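You operate a simulated robot arm through the tools that you are given. There is no shell and no other tool. Be economical: measure what you need, move in short steps, check, and stop when the job is done.

Carry out the task below with a simulated two-armed robot. There is one attempt and no reset: what you move stays moved.

## Task
Pick up the grease brush with one hand, pass it to the other hand and put it on the ledge of the winders.

It is judged by the outcome, as a careful person would: the job done as asked, and still so three seconds after it is handed in. It fails if anything else is knocked over, pushed out of place, dropped, spilled or broken.

## Robot
Two 7-joint arms with two-finger grippers on one trunk, on a base that drives. Base frame: it is fixed to the floor where the robot stands at the start and does not move with it; the origin is under the middle of the robot, x ahead of it, y to its left, z up; the surface under the hand at the start is at about z = 880. Lengths are in mm, angles in rad, forces in N, time in s.
The left shoulder is at the start at [24, 214, 1081], the right one opposite. With the tool pointing down near the work surface each hand reaches from about 180 to 760 mm from the robot's upright axis, wherever it stands, measured 20 degrees to its own side. Places, roughly: grease brush (3x3x13 cm) [500, -200, 1000]; ledge of the winders (186x17 cm) [-4040, -180, 400]. Payload 2.2 kg a hand.
The tool frame of a hand sits at the grasp point between the pads (the TCP): z along the fingers, y along the line on which they close. The tips reach 19 mm beyond it. The gripper opens to 116 mm. The gripper's body begins 70 mm behind the TCP.
Orientation is that of the tool frame in the base frame, as a unit quaternion [x, y, z, w]. With the fingers straight down and closing along the base's y, the tool's x points along the base's -x, its y along +y and its z along -z.

## Interface
- The arms move only by the tool apply_moves. It takes "left_deltas", "right_deltas" or both (then of equal length, played together; a hand with none holds still); each is a list of rows, each a list of 7 numbers: the turn, a rotation vector about the tool's x, y, z in rad, then the shift along the tool's x, y, z in mm, then the gripper command, from -1 (shut) to 1 (fully open), values between in proportion. In form: [[wx, wy, wz, x, y, z, jaw], ...]. A call has 1 to 10 rows; each row shifts and turns the commanded pose from where the row before left it, along the tool's axes as they then stand. Rows are played at 5 a second. More than 50 mm and 0.15 rad between two rows, or a gripper value outside its range, and nothing of the call is played. Where a pose cannot be reached the arm comes as near as it can. A force on the tool above 40 N (or 10 N above the force at the start of the call, whichever is more), or a blocked arm, ends the call early, and 0.2 s more pass. The fingers move at their own pace and stop on an object; they squeeze with about 40 N. The grip force told is the motor's: it shows also when the fingers shut on nothing. Time passes only in rows, and 0.2 s behind the last, so rows that do not move let the fingers close. The reply holds the time, the measured pose of the TCP, the force on the tool along the base axes, the opening and the grip force, in the units named above and with some noise, with the torque about the TCP (base axes, N m) and any sound that the robot's microphone picked up, and new pictures: "views" is both (left out), scene, wrist or none (wrist: the cameras of the hands that moved).
- Cameras (640 x 400 px; columns grow to the right, rows downward): "scene" is now at [131.7, -31.2, 1275.1]; the picture's right is [-0.31, -0.95, 0.00], its down [-0.30, 0.10, -0.95] and it looks along [0.90, -0.30, -0.32] (base axes); focal length 248 px, centre (320, 200). "left" rides on the left gripper at [69, 15, -96] in its tool frame; the picture's right is [-0.21, 0.98, 0.00], its down [-0.76, -0.17, -0.63] and it looks along [-0.62, -0.14, 0.77] (tool axes); focal length 251 px, centre (320, 200). "right" rides on the right gripper at [69, -15, -97] in its tool frame; the picture's right is [0.21, 0.98, 0.00], its down [-0.76, 0.17, -0.63] and it looks along [-0.62, 0.14, 0.77] (tool axes); focal length 251 px, centre (320, 200). There is no depth. A picture from a camera that has moved, and an enlarged one, comes with that camera's place and axes in the base frame and with its lens.
- move_column(by): slides the trunk up (or, below 0, down) by that many mm; the arms and the scene camera ride with it, the base frame stays. It gives what a move gives, with no picture.
- drive_base(legs): drives the robot by 1 to 6 legs, each [ahead, left, turn to the left] in mm, mm and rad, along the robot's own axes; the way and the turn of a leg run together, so that a leg with both is an arc; at most 1500 mm and 3.142 rad a leg. The arms and the cameras ride along, it lands a little off, and it stops where it bumps. It gives what a move gives, and a new picture of the scene camera.
- head_to(pan, tilt): turns the head with the scene camera to pan (to the left, within 1.396 rad either way) and tilt (down, from -0.506 to 1.204), counted from straight ahead of the robot. It gives what a move gives, and a new picture of the scene camera.
- close_up(camera, box): a new picture of the part [left, top, right, bottom] of that camera's present view, enlarged. No time passes.
- finish_job(): hands the job in; it is judged then, once.

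Work in short steps. Places have to be worked out from the pictures, the camera data and where the tool is seen: move nearer, look again, correct. Check each grasp and each placing, and mend what went wrong. You have 120 turns and 260 pictures in all, those below and enlarged ones among them. Open the grippers and draw the arms clear of the work before you hand the job in, unless the task says otherwise; then end with one line.

The tools are called after "Emit:" as a command line: name --argument value ..., lists and objects as JSON in quotes. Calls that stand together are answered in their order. apply_moves: Moves the arms, as the interface text tells. Its arguments: {"type":"object","properties":{"left_deltas":{"type":"array"},"right_deltas":{"type":"array"},"views":{"type":"string","enum":["both","scene","wrist","none"]}},"required":[]} The other tools are called the same way: move_column (by) slides the trunk up or down; drive_base (legs) drives the base; head_to (pan, tilt) turns the head that bears the scene camera; close_up (camera, box) takes an enlarged picture of a part of a camera's view; finish_job () hands the job in.

At the start:

```text
t: 0.0
left_eef_pos: [526.9, 62.6, 1131.3]
left_orientation: [0.001, 1.0, 0.001, -0.001]
left_force: [-0.3, 0.1, -0.4]
left_torque: [0.0, -0.03, 0.02]
left_gripper_width: 115.9
left_grip_force: 0.1
right_eef_pos: [361.8, -408.9, 1186.4]
right_orientation: [0.0, 1.0, 0.0, -0.001]
right_force: [-0.2, -0.4, 0.0]
right_torque: [0.02, -0.03, 0.0]
right_gripper_width: 115.9
right_grip_force: 0.0
trunk travel left (down, up): [-225.0, 265.0]
robot x, y, heading: [0.8, -0.1, 0.001]
head pan, tilt: [-0.321, 0.319]
```

scene: 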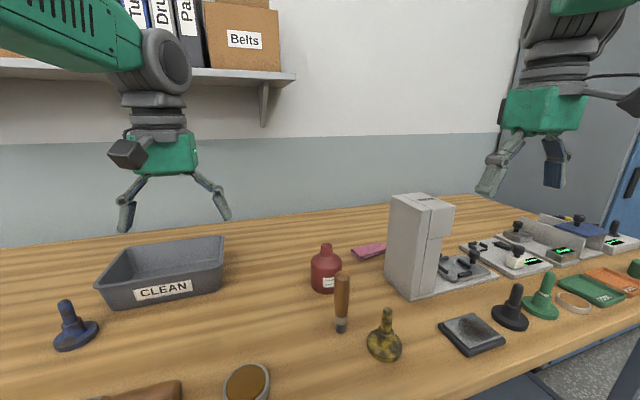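
right: 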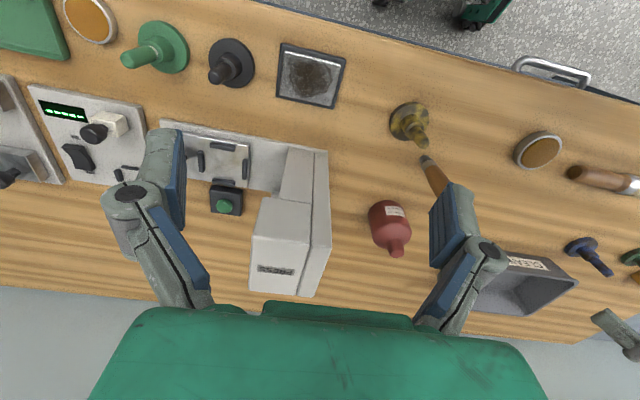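
left: 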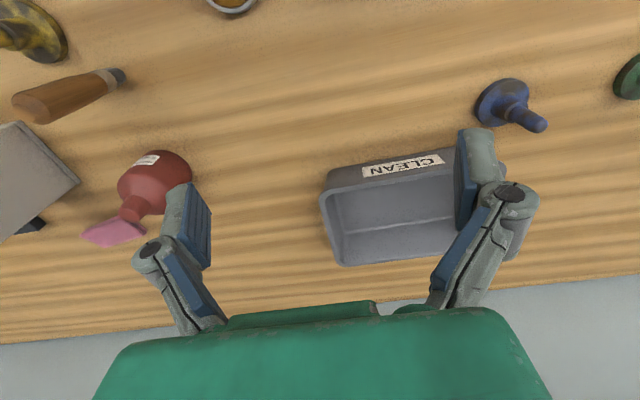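

I start with an enlarged look at the upright wooden-handled thing near (490,-195), which matches the stated place of the brush.

Emit:
close_up --camera "scene" --box '[260, 220, 460, 380]'

Emit:
close_up --camera "right" --box '[340, 80, 540, 260]'

```text
2.50 times, centred on (360, 300) of scene
camera zoom: at [131.7, -31.2, 1275.1], right [-0.31, -0.95, 0.0], down [-0.3, 0.1, -0.95], along [0.9, -0.3, -0.32], focal length 619 px, centre (220, -50)
```

zoom: 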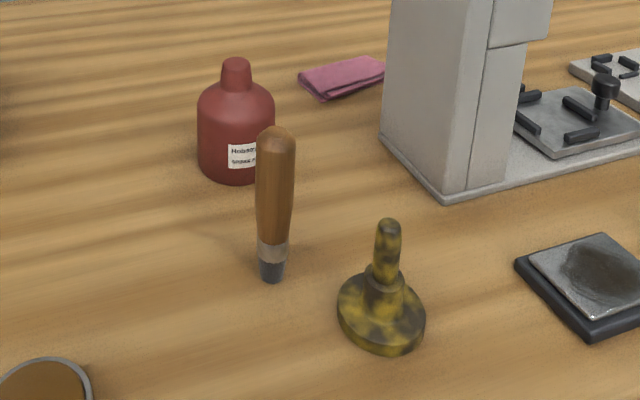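

```text
2.22 times, centred on (440, 170) of right
camera zoom: at [292.9, -424.2, 1282.7], right [-0.21, 0.98, 0.0], down [0.76, 0.17, 0.63], along [0.62, 0.14, -0.78], focal length 559 px, centre (53, 267)
```

zoom: 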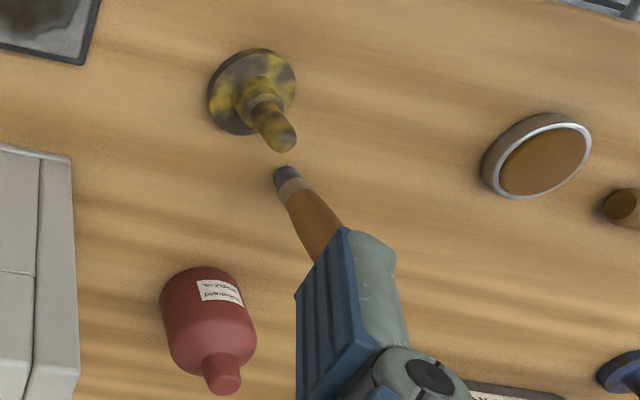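

The brush stands upright on its bristles at about (475,-188), top near z=1016. I bring the right hand over it, high up, and then look.

Emit:
apply_moves --right_deltas '[[0, 0, 0, -22.6, 44.2, 0, 0.4], [0, 0, 0, -22.6, 44.2, 0, 0.4], [0, 0, 0, -22.6, 44.2, 0, 0.4], [0, 0, 0, -22.6, 44.2, 0, 0.4], [0, 0, 0, -22.6, 44.2, 0, 0.4], [0, 0, 0, 0, 0, 45, 0.4], [0, 0, 0, 0, 0, 45, 0.4]]' --views "both"

```text
t: 1.6
left_eef_pos: [525.3, 61.9, 1131.5]
left_orientation: [0.001, 1.0, 0.0, 0.0]
left_force: [0.3, 0.6, -0.1]
left_torque: [0.03, 0.01, 0.01]
left_gripper_width: 116.0
left_grip_force: 0.0
right_eef_pos: [475.9, -187.8, 1096.1]
right_orientation: [0.0, 1.0, 0.001, 0.0]
right_force: [0.4, -0.2, 0.6]
right_torque: [0.03, 0.04, 0.0]
right_gripper_width: 81.0
right_grip_force: 0.0
trunk travel left (down, up): [-225.0, 265.0]
robot x, y, heading: [1.8, -2.4, 0.001]
head pan, tilt: [-0.321, 0.319]
camera scene: at [133.5, -31.3, 1274.9], right [-0.31, -0.95, 0.0], down [-0.3, 0.1, -0.95], along [0.9, -0.3, -0.32], focal length 248 px, centre (320, 200)
camera right: at [405.0, -202.5, 1192.5], right [-0.21, 0.98, 0.0], down [0.76, 0.17, 0.63], along [0.62, 0.14, -0.77], focal length 251 px, centre (320, 200)
```

scene: 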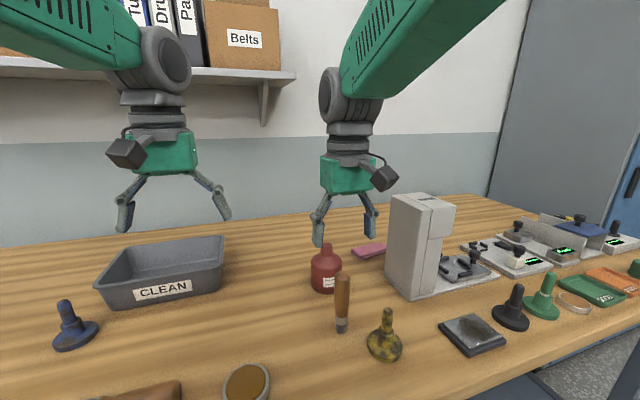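
right: 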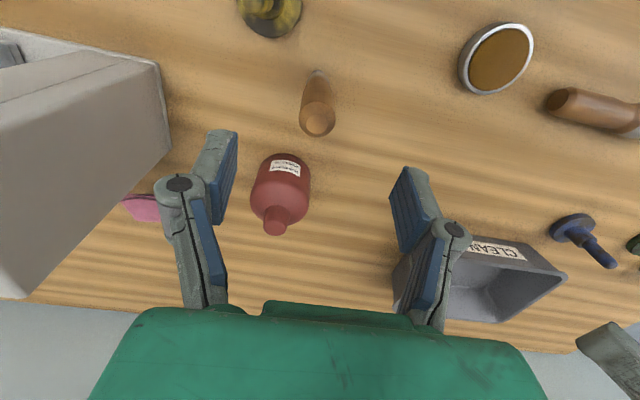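

Both views put the brush axis at about (476,-188), right under the TCP. I go down 112 mm and close.

Emit:
apply_moves --right_deltas '[[0, 0, 0, 0, 0, 40, 0.4], [0, 0, 0, 0, 0, 40, 0.4], [0, 0, 0, 0, 0, 32, 0.4], [0, 0, 0, 0, 0, 0, 0.4]]' --views "both"

```text
t: 2.6
left_eef_pos: [523.3, 64.9, 1133.4]
left_orientation: [0.0, 1.0, 0.001, 0.001]
left_force: [-0.4, 0.4, -0.1]
left_torque: [0.01, -0.03, 0.01]
left_gripper_width: 115.9
left_grip_force: 0.1
right_eef_pos: [472.4, -189.4, 985.3]
right_orientation: [0.0, 1.0, 0.0, 0.001]
right_force: [0.1, -0.1, 0.6]
right_torque: [-0.02, 0.03, -0.01]
right_gripper_width: 81.0
right_grip_force: 0.0
trunk travel left (down, up): [-225.0, 265.0]
robot x, y, heading: [1.6, 2.1, 0.001]
head pan, tilt: [-0.321, 0.319]
camera scene: at [132.2, -30.3, 1275.1], right [-0.31, -0.95, 0.0], down [-0.3, 0.1, -0.95], along [0.9, -0.3, -0.32], focal length 248 px, centre (320, 200)
camera right: at [403.3, -203.6, 1081.7], right [-0.21, 0.98, 0.0], down [0.76, 0.17, 0.63], along [0.62, 0.14, -0.77], focal length 251 px, centre (320, 200)
```

scene: 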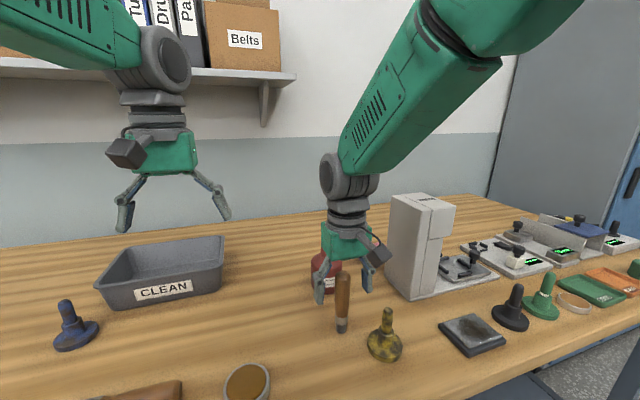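
right: 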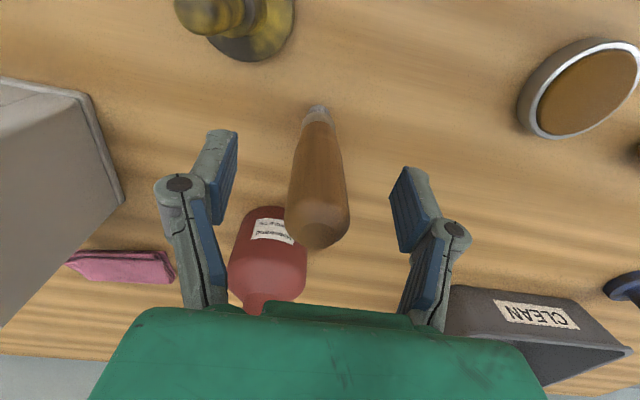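

The brush is between the fingers and centred. Closing.

Emit:
apply_moves --right_deltas '[[0, 0, 0, 0, 0, 0, -1], [0, 0, 0, 0, 0, 0, -1], [0, 0, 0, 0, 0, 0, -1]]' --views "wrist"

```text
t: 3.4
left_eef_pos: [524.1, 63.4, 1134.2]
left_orientation: [0.001, 1.0, 0.0, 0.001]
left_force: [0.0, 0.0, 0.3]
left_torque: [-0.02, -0.01, 0.0]
left_gripper_width: 116.1
left_grip_force: 0.2
right_eef_pos: [473.8, -188.4, 985.1]
right_orientation: [0.0, 1.0, 0.0, 0.0]
right_force: [-0.8, 0.8, 0.0]
right_torque: [0.01, 0.03, 0.03]
right_gripper_width: 28.6
right_grip_force: 40.1
trunk travel left (down, up): [-225.0, 265.0]
robot x, y, heading: [1.3, 2.1, 0.0]
head pan, tilt: [-0.321, 0.319]
camera right: at [403.6, -203.6, 1081.8], right [-0.21, 0.98, 0.0], down [0.76, 0.17, 0.63], along [0.62, 0.14, -0.77], focal length 251 px, centre (320, 200)
```

right: 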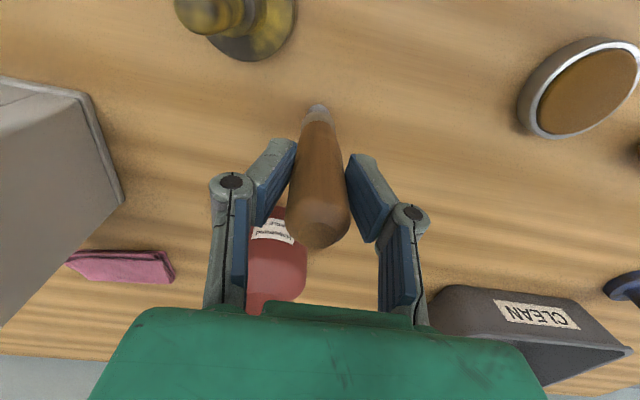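

Gripped firmly at 28.6 mm. I lift straight up.

Emit:
apply_moves --right_deltas '[[0, 0, 0, 0, 0, -30, -1], [0, 0, 0, 0, 0, -45, -1], [0, 0, 0, 0, 0, -45, -1], [0, 0, 0, 0, 0, -45, -1], [0, 0, 0, 0, 0, -45, -1]]' --views "both"

```text
t: 4.6
left_eef_pos: [524.4, 62.8, 1133.1]
left_orientation: [-0.001, 1.0, 0.0, 0.001]
left_force: [0.7, 0.2, -0.2]
left_torque: [-0.04, 0.02, -0.01]
left_gripper_width: 116.1
left_grip_force: 0.0
right_eef_pos: [474.0, -188.4, 1195.2]
right_orientation: [0.0, 1.0, 0.0, 0.0]
right_force: [-1.3, 1.1, -0.4]
right_torque: [-0.01, 0.02, 0.02]
right_gripper_width: 28.6
right_grip_force: 40.1
trunk travel left (down, up): [-225.0, 265.0]
robot x, y, heading: [-3.5, 1.1, 0.004]
head pan, tilt: [-0.321, 0.319]
camera scene: at [131.6, -30.5, 1275.2], right [-0.31, -0.95, 0.0], down [-0.3, 0.1, -0.95], along [0.9, -0.3, -0.32], focal length 248 px, centre (320, 200)
camera right: at [403.3, -202.8, 1291.7], right [-0.21, 0.98, 0.0], down [0.76, 0.17, 0.63], along [0.62, 0.14, -0.77], focal length 251 px, centre (320, 200)
```

scene: 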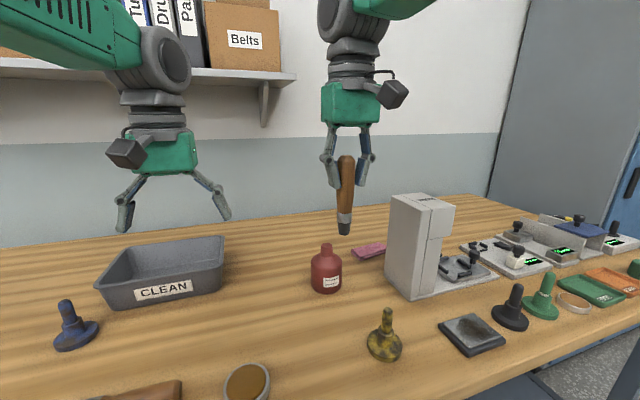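
right: 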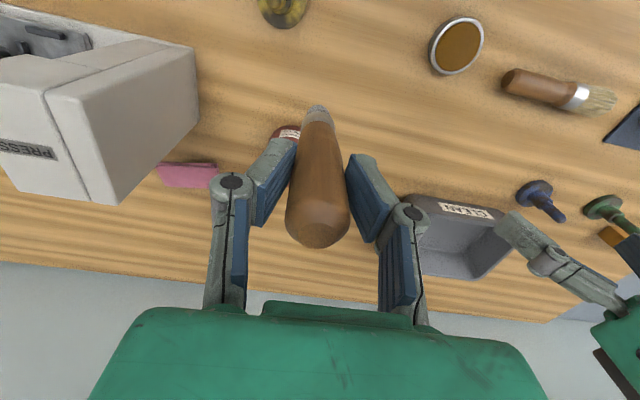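

There's another brush lying further left at about (437,188), but the held one matches the stated place and upright size. I take a closer look to be sure of what I hold.

Emit:
close_up --camera "scene" --box '[290, 130, 400, 250]'

Emit:
close_up --camera "right" --box '[420, 0, 640, 160]'

```text
3.33 times, centred on (345, 190) of scene
camera zoom: at [131.6, -30.5, 1275.2], right [-0.31, -0.95, 0.0], down [-0.3, 0.1, -0.95], along [0.9, -0.3, -0.32], focal length 825 px, centre (237, 233)
```

zoom: 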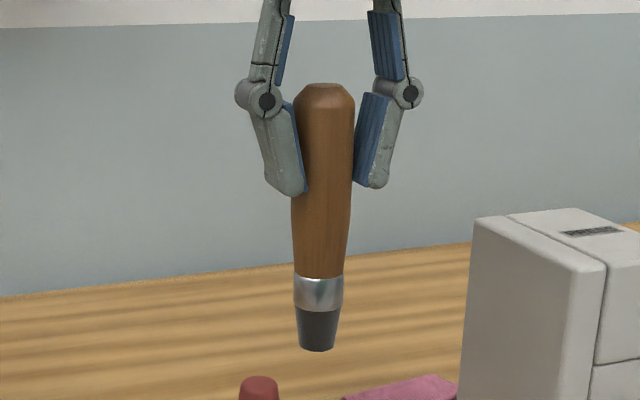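

```text
2.50 times, centred on (530, 80) of right
camera zoom: at [403.3, -202.8, 1291.7], right [-0.21, 0.98, 0.0], down [0.76, 0.17, 0.63], along [0.62, 0.14, -0.77], focal length 629 px, centre (-205, 500)
```

zoom: 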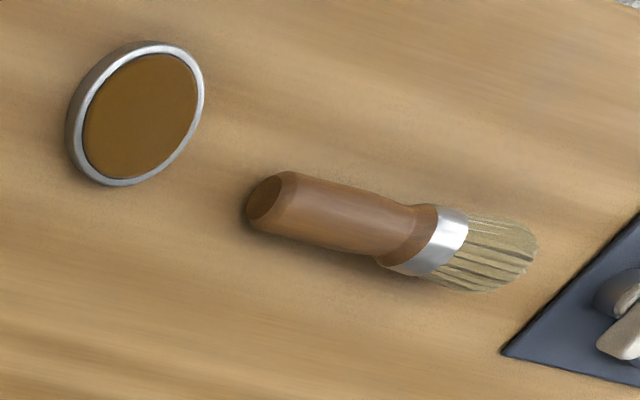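

The held one has a ferrule and black bristles: it is the grease brush. Before I back off the bench for the handover, I look to both sides and behind.

Emit:
head_to --pan 1.39 --tilt 0.35

Emit:
head_to --pan -1.39 --tilt 0.35

```text
t: 6.3
left_eef_pos: [524.3, 63.2, 1133.4]
left_orientation: [-0.001, 1.0, 0.0, 0.0]
left_force: [-0.9, -0.9, -0.6]
left_torque: [-0.01, -0.02, -0.01]
left_gripper_width: 116.0
left_grip_force: 0.1
right_eef_pos: [475.0, -186.7, 1193.8]
right_orientation: [0.0, 1.0, 0.0, 0.001]
right_force: [-0.7, 0.2, 0.1]
right_torque: [0.03, 0.01, 0.0]
right_gripper_width: 28.3
right_grip_force: 40.1
trunk travel left (down, up): [-225.0, 265.0]
robot x, y, heading: [1.7, -5.3, -0.001]
head pan, tilt: [1.389, 0.351]
camera scene: at [60.5, 90.5, 1272.5], right [0.98, -0.18, 0.0], down [-0.07, -0.34, -0.94], along [0.17, 0.92, -0.34], focal length 248 px, centre (320, 200)
```

scene: 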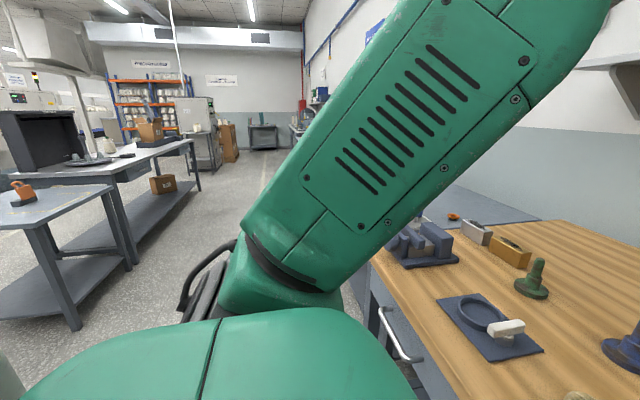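

```text
t: 8.8
left_eef_pos: [522.8, 63.1, 1132.4]
left_orientation: [0.0, 1.0, 0.0, 0.001]
left_force: [-0.2, -0.3, 0.2]
left_torque: [-0.05, 0.01, 0.01]
left_gripper_width: 116.3
left_grip_force: 0.0
right_eef_pos: [475.7, -189.0, 1194.7]
right_orientation: [-0.001, 1.0, 0.0, 0.001]
right_force: [0.2, -0.2, -0.2]
right_torque: [0.02, 0.0, -0.01]
right_gripper_width: 28.4
right_grip_force: 39.9
trunk travel left (down, up): [-225.0, 265.0]
robot x, y, heading: [-2.8, -1.6, 0.0]
head pan, tilt: [-1.389, 0.351]
camera scene: at [60.5, -92.8, 1272.4], right [-0.98, -0.18, 0.0], down [-0.07, 0.34, -0.94], along [0.17, -0.92, -0.34], focal length 248 px, centre (320, 200)
```

scene: 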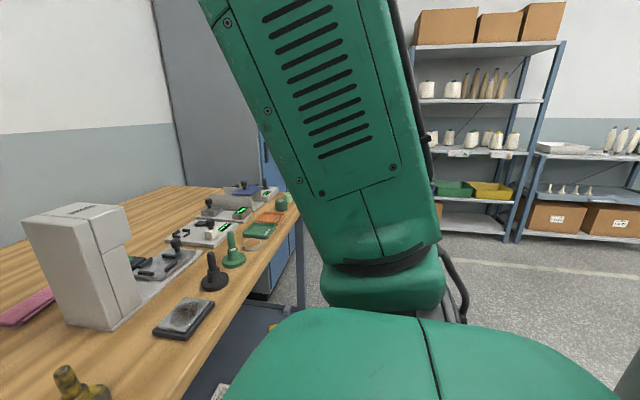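

Both sides behind are clear for a metre or so. I back off 450 mm to have free space for the handover.

Emit:
drive_base --legs '[[-450, 0, 0]]'

Emit:
head_to --pan 0.0 --tilt 0.45

```text
t: 11.5
left_eef_pos: [70.6, 63.7, 1133.5]
left_orientation: [0.0, 1.0, 0.001, 0.001]
left_force: [-0.3, 0.3, -0.1]
left_torque: [0.0, 0.01, -0.01]
left_gripper_width: 115.9
left_grip_force: 0.0
right_eef_pos: [21.5, -188.9, 1193.8]
right_orientation: [0.001, 1.0, 0.0, 0.001]
right_force: [-1.5, -0.1, 0.1]
right_torque: [-0.01, -0.04, -0.01]
right_gripper_width: 28.4
right_grip_force: 40.2
trunk travel left (down, up): [-225.0, 265.0]
robot x, y, heading: [-452.4, -0.4, -0.002]
head pan, tilt: [-1.389, 0.351]
camera scene: at [-392.2, -92.8, 1272.4], right [-0.98, -0.18, 0.0], down [-0.07, 0.34, -0.94], along [0.17, -0.92, -0.34], focal length 248 px, centre (320, 200)
```

scene: 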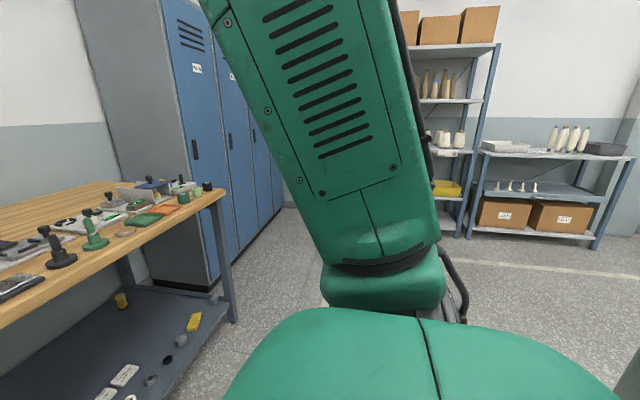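

```text
t: 13.1
left_eef_pos: [67.9, 63.3, 1134.0]
left_orientation: [-0.001, 1.0, 0.0, 0.001]
left_force: [-0.9, -0.1, 0.4]
left_torque: [-0.02, 0.02, -0.01]
left_gripper_width: 115.9
left_grip_force: 0.1
right_eef_pos: [18.6, -187.2, 1195.4]
right_orientation: [0.0, 1.0, 0.001, 0.002]
right_force: [0.0, -0.2, -0.4]
right_torque: [0.01, 0.0, 0.02]
right_gripper_width: 28.2
right_grip_force: 40.0
trunk travel left (down, up): [-225.0, 265.0]
robot x, y, heading: [-454.4, -2.0, -0.002]
head pan, tilt: [0.0, 0.45]
camera scene: at [-317.0, -1.2, 1263.0], right [0.0, -1.0, 0.0], down [-0.44, 0.0, -0.9], along [0.9, 0.0, -0.44], focal length 248 px, centre (320, 200)
```

scene: 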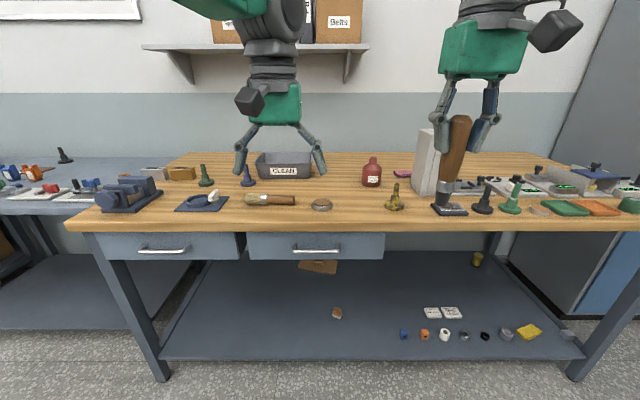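

Plenty of free space now. I turn the right hand so that the brush points to the left (tool z toward +y), and the left hand by a quarter turn so that its fingers close along x.

Emit:
apply_moves --right_deltas '[[-0.143, 0, 0, 0, 0, 0, -1], [-0.143, 0, 0, 0, 0, 0, -1], [-0.143, 0, 0, 0, 0, 0, -1], [-0.143, 0, 0, 0, 0, 0, -1], [-0.143, 0, 0, 0, 0, 0, -1], [-0.143, 0, 0, 0, 0, 0, -1], [-0.143, 0, 0, 0, 0, 0, -1], [-0.143, 0, 0, 0, 0, 0, -1], [-0.143, 0, 0, 0, 0, 0, -1], [-0.143, 0, 0, 0, 0, 0, -1]]' --left_deltas '[[0, 0, 0.143, 0, 0, -6, 1], [0, 0, 0.143, 0, 0, -6, 1], [0, 0, 0.143, 0, 0, -6, 1], [0, 0, 0.143, 0, 0, -6, 1], [0, 0, 0.143, 0, 0, -6, 1], [0, 0, 0.143, 0, 0, -6, 1], [0, 0, 0.143, 0, 0, -6, 1], [0, 0, 0.143, 0, 0, -6, 1], [0, 0, 0.143, 0, 0, -6, 1], [0, 0, 0.143, 0, 0, -6, 1]]' --views "scene"

```text
t: 15.2
left_eef_pos: [68.9, 61.6, 1194.8]
left_orientation: [0.657, 0.754, 0.002, 0.0]
left_force: [0.8, 0.1, -0.4]
left_torque: [0.0, 0.01, -0.01]
left_gripper_width: 116.1
left_grip_force: 0.1
right_eef_pos: [19.3, -189.9, 1195.0]
right_orientation: [-0.001, 0.754, 0.657, 0.002]
right_force: [0.3, 0.5, -1.0]
right_torque: [-0.02, 0.03, 0.01]
right_gripper_width: 28.3
right_grip_force: 40.1
trunk travel left (down, up): [-225.0, 265.0]
robot x, y, heading: [-453.3, 1.8, 0.001]
head pan, tilt: [0.0, 0.45]
camera scene: at [-316.2, -4.9, 1262.9], right [0.0, -1.0, 0.0], down [-0.44, 0.0, -0.9], along [0.9, 0.0, -0.44], focal length 248 px, centre (320, 200)
```

scene: 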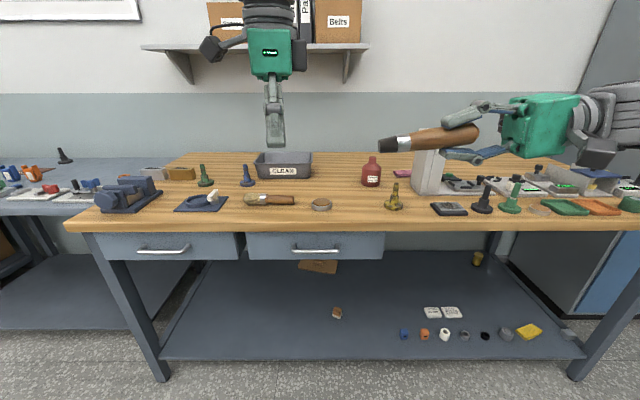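

Good. I finish the turns and bring the right hand to about (-4,-70,1120), with the left hand above and beside it.

Emit:
apply_moves --right_deltas '[[-0.141, 0, 0, 0, 0, 0, -1], [0, 0, 0, 6, -20, 30, -1], [0, 0, 0, 6, -20, 30, -1], [0, 0, 0, 6, -20, 30, -1], [0, 0, 0, 5, -15, 30, -1], [0, 0, 0, 0, 0, 0, -1]]' --left_deltas '[[0, 0, 0.141, 0, 0, -15, 1], [0, 0, 0, 0, -18, -10, 1], [0, 0, 0, 0, -18, -10, 1], [0, 0, 0, 0, -18, -10, 1], [0, 0, 0, 0, -19, -10, 1], [0, 0, 0, 0, 0, 0, 1]]' --views "both"

```text
t: 16.6
left_eef_pos: [-4.9, 62.6, 1248.6]
left_orientation: [0.707, 0.707, 0.002, 0.001]
left_force: [-0.4, 0.0, -0.2]
left_torque: [-0.02, 0.0, 0.0]
left_gripper_width: 116.0
left_grip_force: 0.0
right_eef_pos: [-3.5, -68.2, 1119.7]
right_orientation: [-0.001, 0.708, 0.706, 0.001]
right_force: [-0.6, 0.5, -0.4]
right_torque: [-0.01, 0.0, 0.0]
right_gripper_width: 28.1
right_grip_force: 40.1
trunk travel left (down, up): [-225.0, 265.0]
robot x, y, heading: [-454.3, 1.3, 0.0]
head pan, tilt: [0.0, 0.45]
camera scene: at [-316.7, -2.6, 1262.9], right [0.0, -1.0, 0.0], down [-0.44, 0.0, -0.9], along [0.9, 0.0, -0.44], focal length 248 px, centre (320, 200)
camera right: at [-74.0, -164.3, 1103.9], right [-0.22, 0.0, 0.98], down [0.76, -0.63, 0.17], along [0.62, 0.77, 0.14], focal length 251 px, centre (320, 200)
camera left: at [10.6, 130.4, 1345.3], right [0.98, -0.21, 0.0], down [-0.17, -0.76, 0.63], along [-0.13, -0.62, -0.78], focal length 251 px, centre (320, 200)
```

scene: 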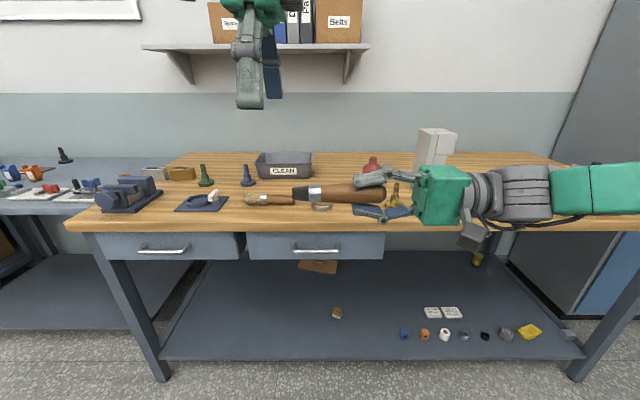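
right: 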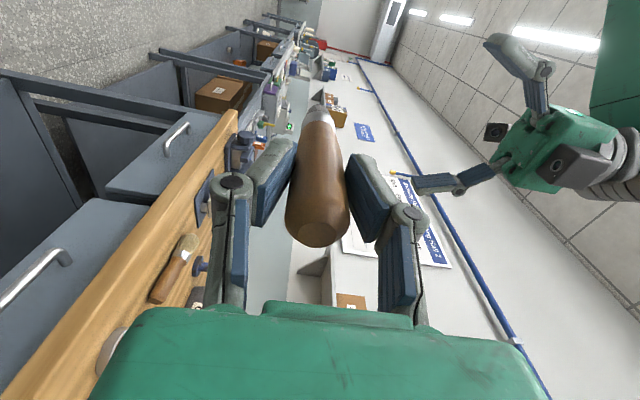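
left: 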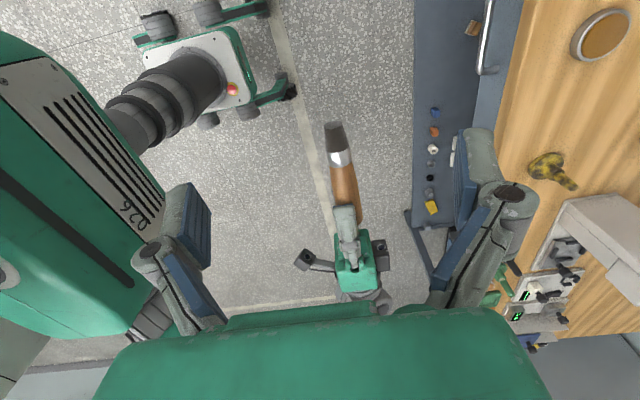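

The brush lies along y with its axis at x≈3, bristle tip at y≈36. I move the left hand above the free wood at y≈-26 and half way down, then check.

Emit:
apply_moves --left_deltas '[[0, 0, 0, -30, 2, 0, 0.6], [0, 0, 0, -30, 2, 0, 0.6], [0, 0, 0, -29, 3, 0, 0.6], [0, 0, 0, 0, 0, 30, 0.6], [0, 0, 0, 0, 0, 20, 0.6], [0, 0, 0, 0, 0, 0, 0.6]]' --views "both"

```text
t: 18.1
left_eef_pos: [1.4, -26.0, 1198.6]
left_orientation: [0.708, 0.706, 0.001, 0.001]
left_force: [-0.2, -0.6, -0.1]
left_torque: [-0.02, 0.01, -0.01]
left_gripper_width: 92.8
left_grip_force: 0.0
right_eef_pos: [-4.0, -68.7, 1119.3]
right_orientation: [-0.002, 0.707, 0.707, 0.001]
right_force: [-0.3, -0.4, -0.3]
right_torque: [-0.02, -0.01, 0.0]
right_gripper_width: 28.4
right_grip_force: 40.2
trunk travel left (down, up): [-225.0, 265.0]
robot x, y, heading: [-452.4, 3.7, -0.004]
head pan, tilt: [0.0, 0.45]
camera scene: at [-317.1, -2.9, 1263.0], right [0.0, -1.0, 0.0], down [-0.44, 0.0, -0.9], along [0.9, 0.0, -0.44], focal length 248 px, centre (320, 200)
camera left: at [17.6, 42.0, 1296.2], right [0.98, -0.21, 0.0], down [-0.17, -0.76, 0.63], along [-0.13, -0.62, -0.78], focal length 251 px, centre (320, 200)
```

scene: 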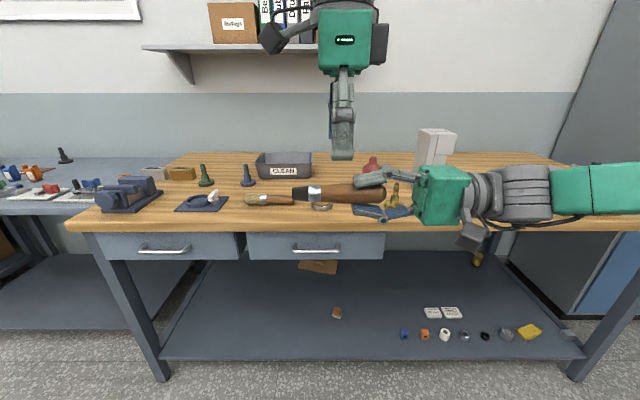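
left: 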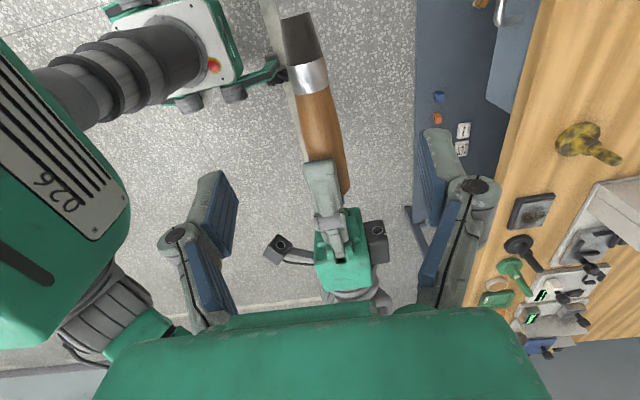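

Brush axis at x≈4 under the left hand; the right finger tips end at y≈-48. I shift 3 mm and lower the left hand by 70 mm.

Emit:
apply_moves --left_deltas '[[0, 0, 0, 0, 3, 25, 0.6], [0, 0, 0, 0, 0, 25, 0.6], [0, 0, 0, 0, 0, 20, 0.6], [0, 0, 0, 0, 0, 0, 0.6]]' --views "both"

```text
t: 19.1
left_eef_pos: [5.3, -24.9, 1129.9]
left_orientation: [0.707, 0.707, 0.001, 0.001]
left_force: [0.3, 0.5, -0.2]
left_torque: [-0.02, -0.01, -0.05]
left_gripper_width: 92.9
left_grip_force: 0.0
right_eef_pos: [-5.4, -67.7, 1119.5]
right_orientation: [-0.002, 0.708, 0.707, 0.002]
right_force: [-0.3, -0.1, -0.2]
right_torque: [-0.03, 0.01, 0.0]
right_gripper_width: 28.0
right_grip_force: 39.6
trunk travel left (down, up): [-225.0, 265.0]
robot x, y, heading: [-452.2, 3.5, -0.001]
head pan, tilt: [0.0, 0.45]
camera scene: at [-317.1, -3.3, 1263.0], right [0.0, -1.0, 0.0], down [-0.44, 0.0, -0.9], along [0.9, 0.0, -0.44], focal length 248 px, centre (320, 200)
camera left: at [20.7, 42.7, 1226.3], right [0.98, -0.21, 0.0], down [-0.17, -0.76, 0.63], along [-0.13, -0.62, -0.78], focal length 251 px, centre (320, 200)
```

scene: 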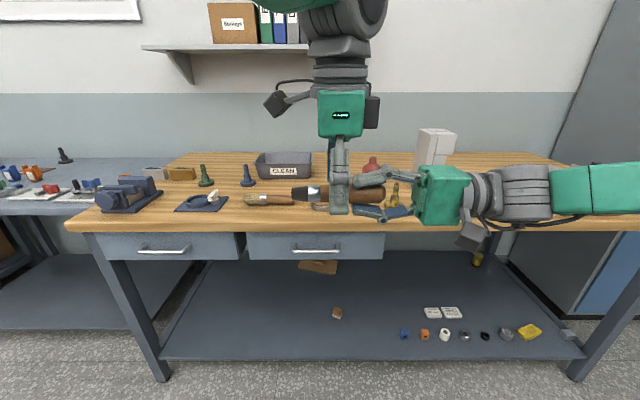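
left: 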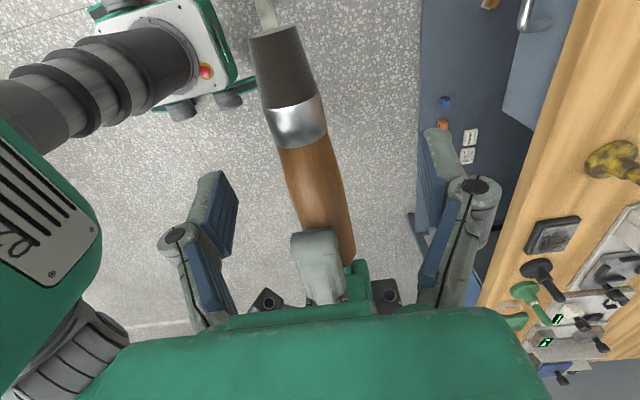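

The brush sits between the left fingers, clear of the right fingers. I close the left hand while the right still holds.

Emit:
apply_moves --left_deltas '[[0, 0, 0, 0, -2, 0, 0], [0, 0, 0, 0, 0, 0, -1], [0, 0, 0, 0, 0, 0, -1], [0, 0, 0, 0, 0, 0, -1]]' --views "both"

```text
t: 20.1
left_eef_pos: [2.5, -26.6, 1129.6]
left_orientation: [0.708, 0.707, 0.001, 0.0]
left_force: [-10.5, -0.6, -0.5]
left_torque: [-0.03, 0.27, -0.13]
left_gripper_width: 26.3
left_grip_force: 40.1
right_eef_pos: [-3.4, -68.7, 1120.1]
right_orientation: [0.0, 0.707, 0.707, 0.003]
right_force: [9.7, 2.2, 0.4]
right_torque: [0.03, -0.15, -0.33]
right_gripper_width: 27.8
right_grip_force: 40.1
trunk travel left (down, up): [-225.0, 265.0]
robot x, y, heading: [-455.3, -0.7, -0.001]
head pan, tilt: [0.0, 0.45]
camera scene: at [-317.0, -3.4, 1263.0], right [0.0, -1.0, 0.0], down [-0.44, 0.0, -0.9], along [0.9, 0.0, -0.44], focal length 248 px, centre (320, 200)
camera left: at [18.4, 42.0, 1226.1], right [0.98, -0.22, 0.0], down [-0.17, -0.76, 0.63], along [-0.13, -0.62, -0.78], focal length 251 px, centre (320, 200)
```

scene: 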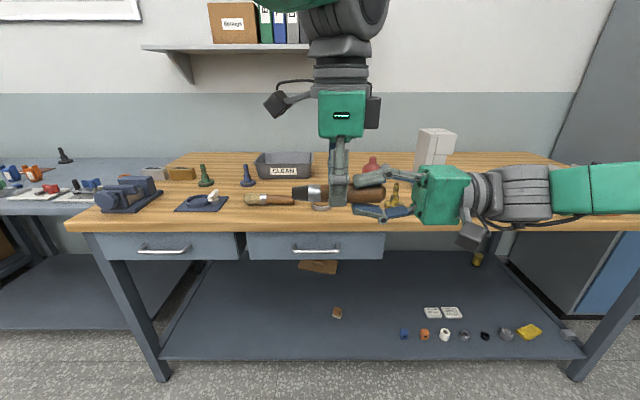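
left: 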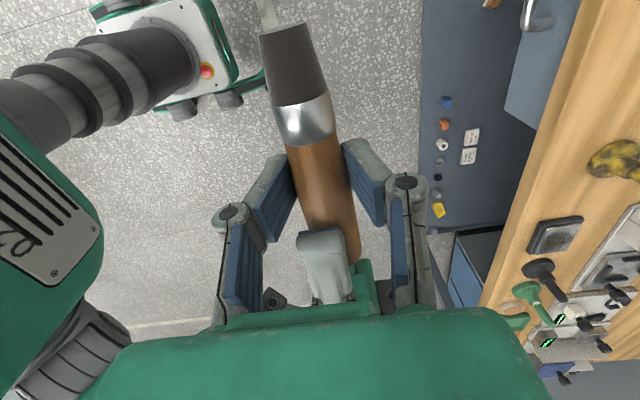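

Left holds at 26 mm. I relieve the small side load, then open the right hand and watch the grip.

Emit:
apply_moves --left_deltas '[[0, 0, 0, 0, -2, 0, -1], [0, 0, 0, 0, 0, 0, -1], [0, 0, 0, 0, 0, 0, -1], [0, 0, 0, 0, 0, 0, -1]]' --right_deltas '[[0, 0, 0, 0, 0, 0, -1], [0, 0, 0, 0, 0, 0, -0.2], [0, 0, 0, 0, 0, 0, 0.2], [0, 0, 0, 0, 0, 0, 0.2]]' --views "scene"

```text
t: 21.1
left_eef_pos: [1.1, -27.0, 1130.0]
left_orientation: [0.708, 0.706, 0.002, 0.001]
left_force: [0.7, 0.1, 0.6]
left_torque: [-0.01, 0.0, 0.0]
left_gripper_width: 26.7
left_grip_force: 39.8
right_eef_pos: [-4.0, -67.5, 1120.5]
right_orientation: [-0.001, 0.707, 0.708, 0.001]
right_force: [1.0, -0.8, 0.4]
right_torque: [-0.01, 0.03, 0.01]
right_gripper_width: 69.6
right_grip_force: 0.1
trunk travel left (down, up): [-225.0, 265.0]
robot x, y, heading: [-452.0, -1.6, 0.004]
head pan, tilt: [0.0, 0.45]
camera scene: at [-317.0, -3.4, 1263.0], right [0.0, -1.0, 0.0], down [-0.44, 0.0, -0.9], along [0.9, 0.0, -0.44], focal length 248 px, centre (320, 200)
```

scene: 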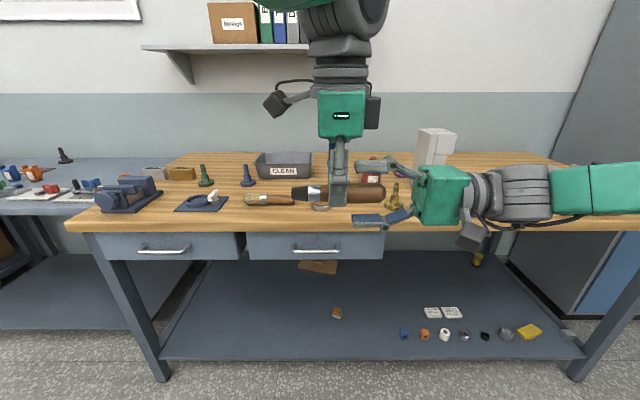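

The left hand now holds the brush alone. I withdraw the right hand along its axis and then turn it back down.

Emit:
apply_moves --right_deltas '[[0, 0, 0, 0, 0, -40, 0.2], [0, 0, 0, 0, 0, -45, 0.2], [0, 0, 0, 0, 0, -45, 0.2], [0, 0, 0, 0, 0, -45, 0.2], [0, 0, 0, 0, 0, -25, 0.2]]' --views "none"

Emit:
apply_moves --right_deltas '[[0.145, 0, 0, 0, 0, 0, 0], [0.145, 0, 0, 0, 0, 0, 0], [0.145, 0, 0, 0, 0, 0, 0], [0.145, 0, 0, 0, 0, 0, 0], [0.145, 0, 0, 0, 0, 0, 0], [0.145, 0, 0, 0, 0, 0, 0], [0.145, 0, 0, 0, 0, 0, 0], [0.145, 0, 0, 0, 0, 0, 0], [0.145, 0, 0, 0, 0, 0, 0], [0.145, 0, 0, 0, 0, 0, 0]]' --views "scene"

```text
t: 22.2
left_eef_pos: [0.8, -25.5, 1129.8]
left_orientation: [0.707, 0.708, 0.002, 0.001]
left_force: [0.1, -0.1, -0.4]
left_torque: [0.0, 0.02, -0.02]
left_gripper_width: 26.2
left_grip_force: 39.8
right_eef_pos: [-4.4, -269.2, 1119.4]
right_orientation: [0.0, 0.707, 0.707, 0.001]
right_force: [-0.5, 0.7, -1.2]
right_torque: [0.03, -0.01, -0.01]
right_gripper_width: 69.9
right_grip_force: 0.0
trunk travel left (down, up): [-225.0, 265.0]
robot x, y, heading: [-452.7, -3.9, -0.001]
head pan, tilt: [0.0, 0.45]
```

```text
t: 24.4
left_eef_pos: [0.8, -23.0, 1130.2]
left_orientation: [0.707, 0.707, 0.001, 0.003]
left_force: [-0.3, 0.1, -0.5]
left_torque: [0.01, 0.01, -0.02]
left_gripper_width: 26.3
left_grip_force: 40.0
right_eef_pos: [-5.2, -266.7, 1120.8]
right_orientation: [0.001, 0.998, 0.058, 0.001]
right_force: [0.4, -1.0, 0.5]
right_torque: [-0.03, 0.0, 0.01]
right_gripper_width: 57.9
right_grip_force: 0.1
trunk travel left (down, up): [-225.0, 265.0]
robot x, y, heading: [-451.1, 1.6, 0.003]
head pan, tilt: [0.0, 0.45]
camera scene: at [-317.7, 0.0, 1263.0], right [0.0, -1.0, 0.0], down [-0.44, 0.0, -0.9], along [0.9, 0.0, -0.44], focal length 248 px, centre (320, 200)
```

scene: 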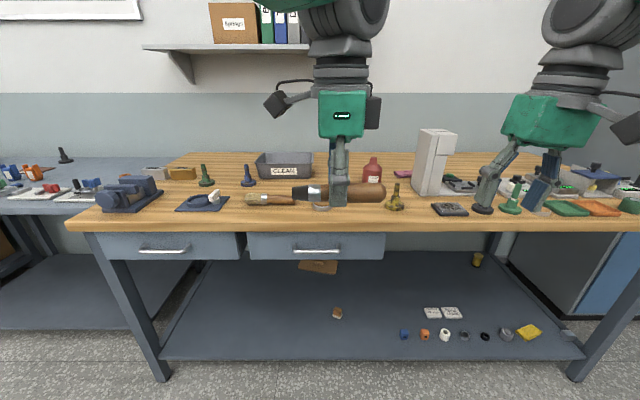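

Handover complete. I tuck both hands in a little, then turn in place to the right to view the aisle behind.

Emit:
apply_moves --left_deltas '[[0, 0, 0, 30, -25, 0, -1], [0, 0, 0, 30, -25, 0, -1], [0, 0, 0, 30, -25, 0, -1], [0, 0, 0, 30, -25, 0, -1]]' --right_deltas '[[0.12, 0, 0, 25, 0, 0, 0], [0, 0, 0, 25, 0, 0, 0], [0, 0, 0, 25, 0, 0, 0], [0, 0, 0, 25, 0, 0, 0]]' --views "none"

Emit:
head_to --pan 0.0 --tilt 0.3

Emit:
drive_base --legs '[[0, 0, -1.5708]]'

Emit:
drive_base --legs '[[0, 0, -1.5708]]'

```text
t: 25.4
left_eef_pos: [-101.2, 95.2, 1130.0]
left_orientation: [0.707, 0.707, 0.002, 0.003]
left_force: [-0.9, -0.9, 0.8]
left_torque: [0.02, -0.02, 0.01]
left_gripper_width: 26.0
left_grip_force: 40.1
right_eef_pos: [-106.8, -269.3, 1121.3]
right_orientation: [-0.001, 1.0, 0.0, 0.004]
right_force: [-0.5, 0.4, -0.4]
right_torque: [0.01, -0.04, 0.02]
right_gripper_width: 58.0
right_grip_force: 0.1
trunk travel left (down, up): [-225.0, 265.0]
robot x, y, heading: [-456.2, -0.2, 0.002]
head pan, tilt: [0.0, 0.45]
```

```text
t: 26.1
left_eef_pos: [-98.5, 94.0, 1128.6]
left_orientation: [0.707, 0.707, 0.001, 0.001]
left_force: [0.9, -0.8, -0.6]
left_torque: [0.0, 0.0, 0.01]
left_gripper_width: 26.1
left_grip_force: 40.5
right_eef_pos: [-103.4, -269.2, 1119.3]
right_orientation: [0.0, 1.0, 0.0, 0.003]
right_force: [-1.5, 0.7, -0.8]
right_torque: [0.02, 0.01, 0.0]
right_gripper_width: 58.1
right_grip_force: 0.0
trunk travel left (down, up): [-225.0, 265.0]
robot x, y, heading: [-450.7, -2.5, 0.001]
head pan, tilt: [0.0, 0.3]
camera scene: at [-316.6, -2.5, 1276.9], right [0.0, -1.0, 0.0], down [-0.3, 0.0, -0.95], along [0.95, 0.0, -0.3], focal length 248 px, centre (320, 200)
```

scene: 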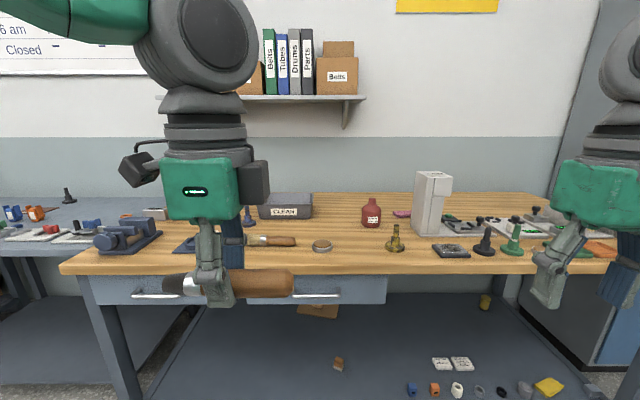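

```text
t: 30.4
left_eef_pos: [-358.7, -352.7, 1128.5]
left_orientation: [1.0, 0.001, 0.001, 0.002]
left_force: [0.3, -0.1, -0.6]
left_torque: [-0.02, -0.02, -0.04]
left_gripper_width: 25.5
left_grip_force: 40.1
right_eef_pos: [-722.1, -348.7, 1120.4]
right_orientation: [0.706, 0.708, 0.0, 0.002]
right_force: [0.7, -1.1, 0.9]
right_torque: [0.0, 0.01, 0.02]
right_gripper_width: 57.8
right_grip_force: 0.0
trunk travel left (down, up): [-225.0, 265.0]
robot x, y, heading: [-455.6, 0.4, -1.571]
head pan, tilt: [0.0, 0.3]
camera scene: at [-453.8, -135.2, 1277.1], right [-1.0, 0.0, 0.0], down [0.0, 0.3, -0.95], along [0.0, -0.95, -0.3], focal length 248 px, centre (320, 200)
```

scene: 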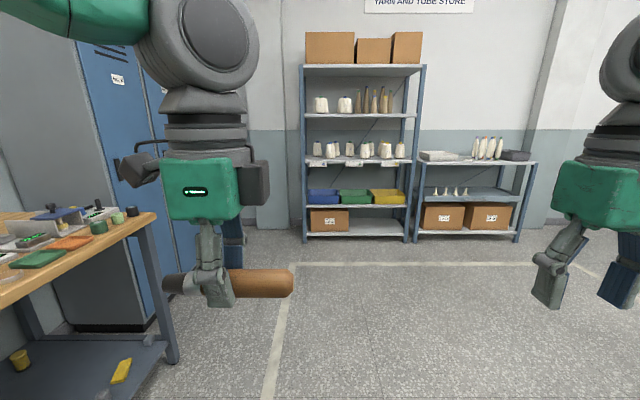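

```text
t: 34.6
left_eef_pos: [-802.7, -98.5, 1130.2]
left_orientation: [0.712, -0.702, -0.001, 0.003]
left_force: [-1.1, 0.6, -0.2]
left_torque: [0.0, 0.05, 0.0]
left_gripper_width: 25.2
left_grip_force: 40.6
right_eef_pos: [-802.1, 264.8, 1121.7]
right_orientation: [1.0, 0.007, -0.003, 0.0]
right_force: [-0.1, 0.2, -0.3]
right_torque: [0.02, 0.0, 0.01]
right_gripper_width: 57.8
right_grip_force: 0.0
trunk travel left (down, up): [-225.0, 265.0]
robot x, y, heading: [-450.9, 4.5, -3.131]
head pan, tilt: [0.0, 0.3]
camera scene: at [-587.0, -0.3, 1277.1], right [-0.01, 1.0, 0.0], down [0.3, 0.0, -0.95], along [-0.95, -0.01, -0.3], focal length 248 px, centre (320, 200)
```

scene: 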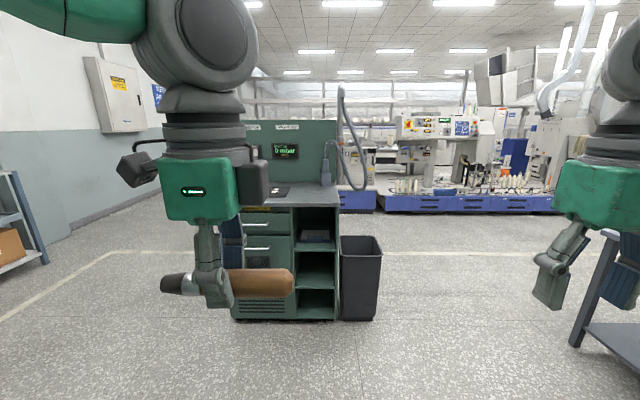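

The winders are beyond the green cabinet (cabinet front at x≈-1960, y from -570 to 410 with the bin). I go around its left side, where it's wide open: shift to y≈-1400 first and look.

Emit:
drive_base --legs '[[300, 1400, 0]]'

```text
t: 41.7
left_eef_pos: [-1092.2, -1493.8, 1131.1]
left_orientation: [0.709, -0.705, -0.001, 0.004]
left_force: [-0.3, 0.1, -1.0]
left_torque: [-0.03, -0.02, 0.02]
left_gripper_width: 24.7
left_grip_force: 40.4
right_eef_pos: [-1087.3, -1129.2, 1121.4]
right_orientation: [1.0, 0.003, -0.003, 0.002]
right_force: [0.3, 0.7, -1.0]
right_torque: [-0.06, 0.03, -0.03]
right_gripper_width: 57.9
right_grip_force: 0.0
trunk travel left (down, up): [-225.0, 265.0]
robot x, y, heading: [-739.9, -1401.5, -3.136]
head pan, tilt: [0.0, 0.3]
camera scene: at [-875.6, -1396.9, 1277.1], right [-0.01, 1.0, 0.0], down [0.3, 0.0, -0.95], along [-0.95, -0.01, -0.3], focal length 248 px, centre (320, 200)
```

scene: 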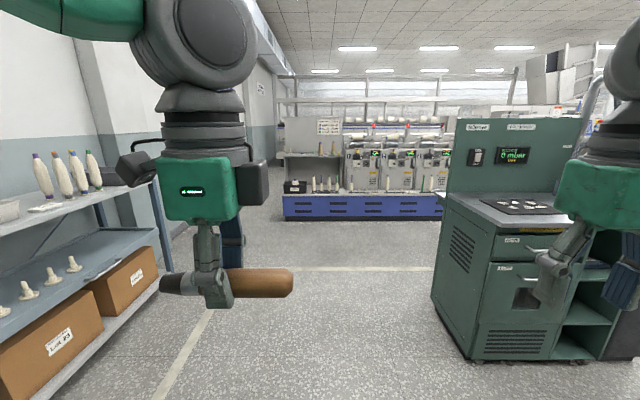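

The way ahead is clear. The left grip width has crept from 26.3 to 24.7 mm, so I check the held brush.

Emit:
close_up --camera "left" --box '[160, 0, 480, 320]'

Emit:
close_up --camera "scene" --box '[270, 110, 460, 230]'

```text
1.25 times, centred on (320, 160) of left
camera zoom: at [-1104.3, -1562.8, 1227.6], right [-0.98, 0.21, 0.01], down [0.17, 0.76, 0.63], along [0.13, 0.62, -0.78], focal length 314 px, centre (320, 250)
```

zoom: 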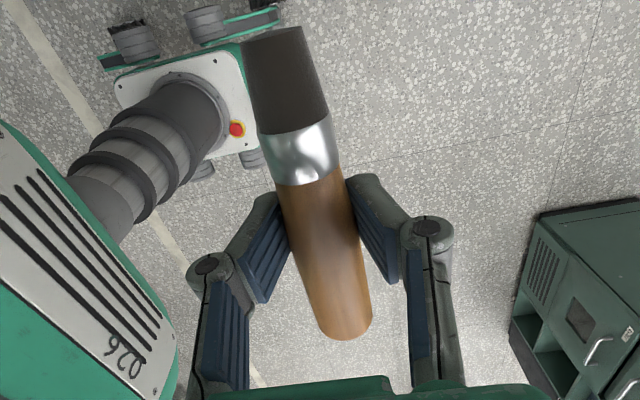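

```text
3.33 times, centred on (365, 170) of scene
camera zoom: at [-875.6, -1396.9, 1277.1], right [-0.01, 1.0, 0.0], down [0.3, 0.0, -0.95], along [-0.95, -0.01, -0.3], focal length 825 px, centre (170, 300)
```

zoom: 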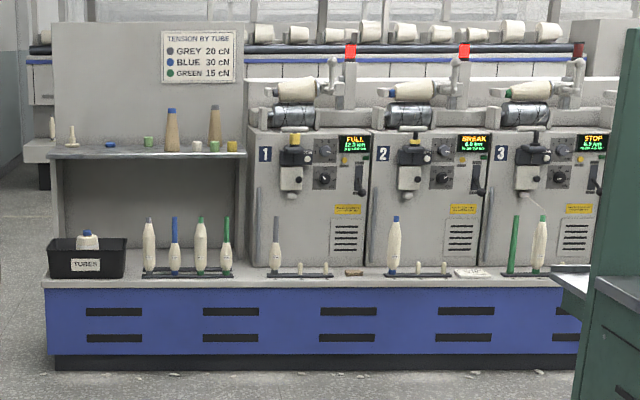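

The brush is still well seated. The winder ledge (white top above the blue base) carries tube racks; I drive past the cabinet for a closer look.

Emit:
drive_base --legs '[[1100, 0, 0], [1000, 0, 0]]'

```text
t: 52.1
left_eef_pos: [-3183.4, -1511.0, 1130.9]
left_orientation: [0.708, -0.706, -0.002, 0.004]
left_force: [0.0, 0.1, -0.3]
left_torque: [-0.02, 0.0, -0.01]
left_gripper_width: 23.7
left_grip_force: 39.8
right_eef_pos: [-3178.3, -1148.6, 1121.1]
right_orientation: [1.0, 0.002, -0.004, 0.0]
right_force: [-0.2, 0.2, 0.1]
right_torque: [0.0, -0.01, 0.04]
right_gripper_width: 58.1
right_grip_force: 0.1
trunk travel left (down, up): [-225.0, 265.0]
robot x, y, heading: [-2835.7, -1421.2, -3.137]
head pan, tilt: [0.0, 0.3]
camera scene: at [-2968.4, -1413.7, 1277.1], right [0.0, 1.0, 0.0], down [0.3, 0.0, -0.95], along [-0.95, 0.0, -0.3], focal length 248 px, centre (320, 200)
```

scene: 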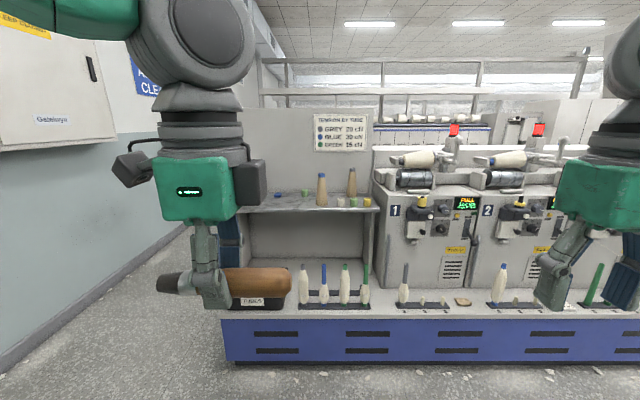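

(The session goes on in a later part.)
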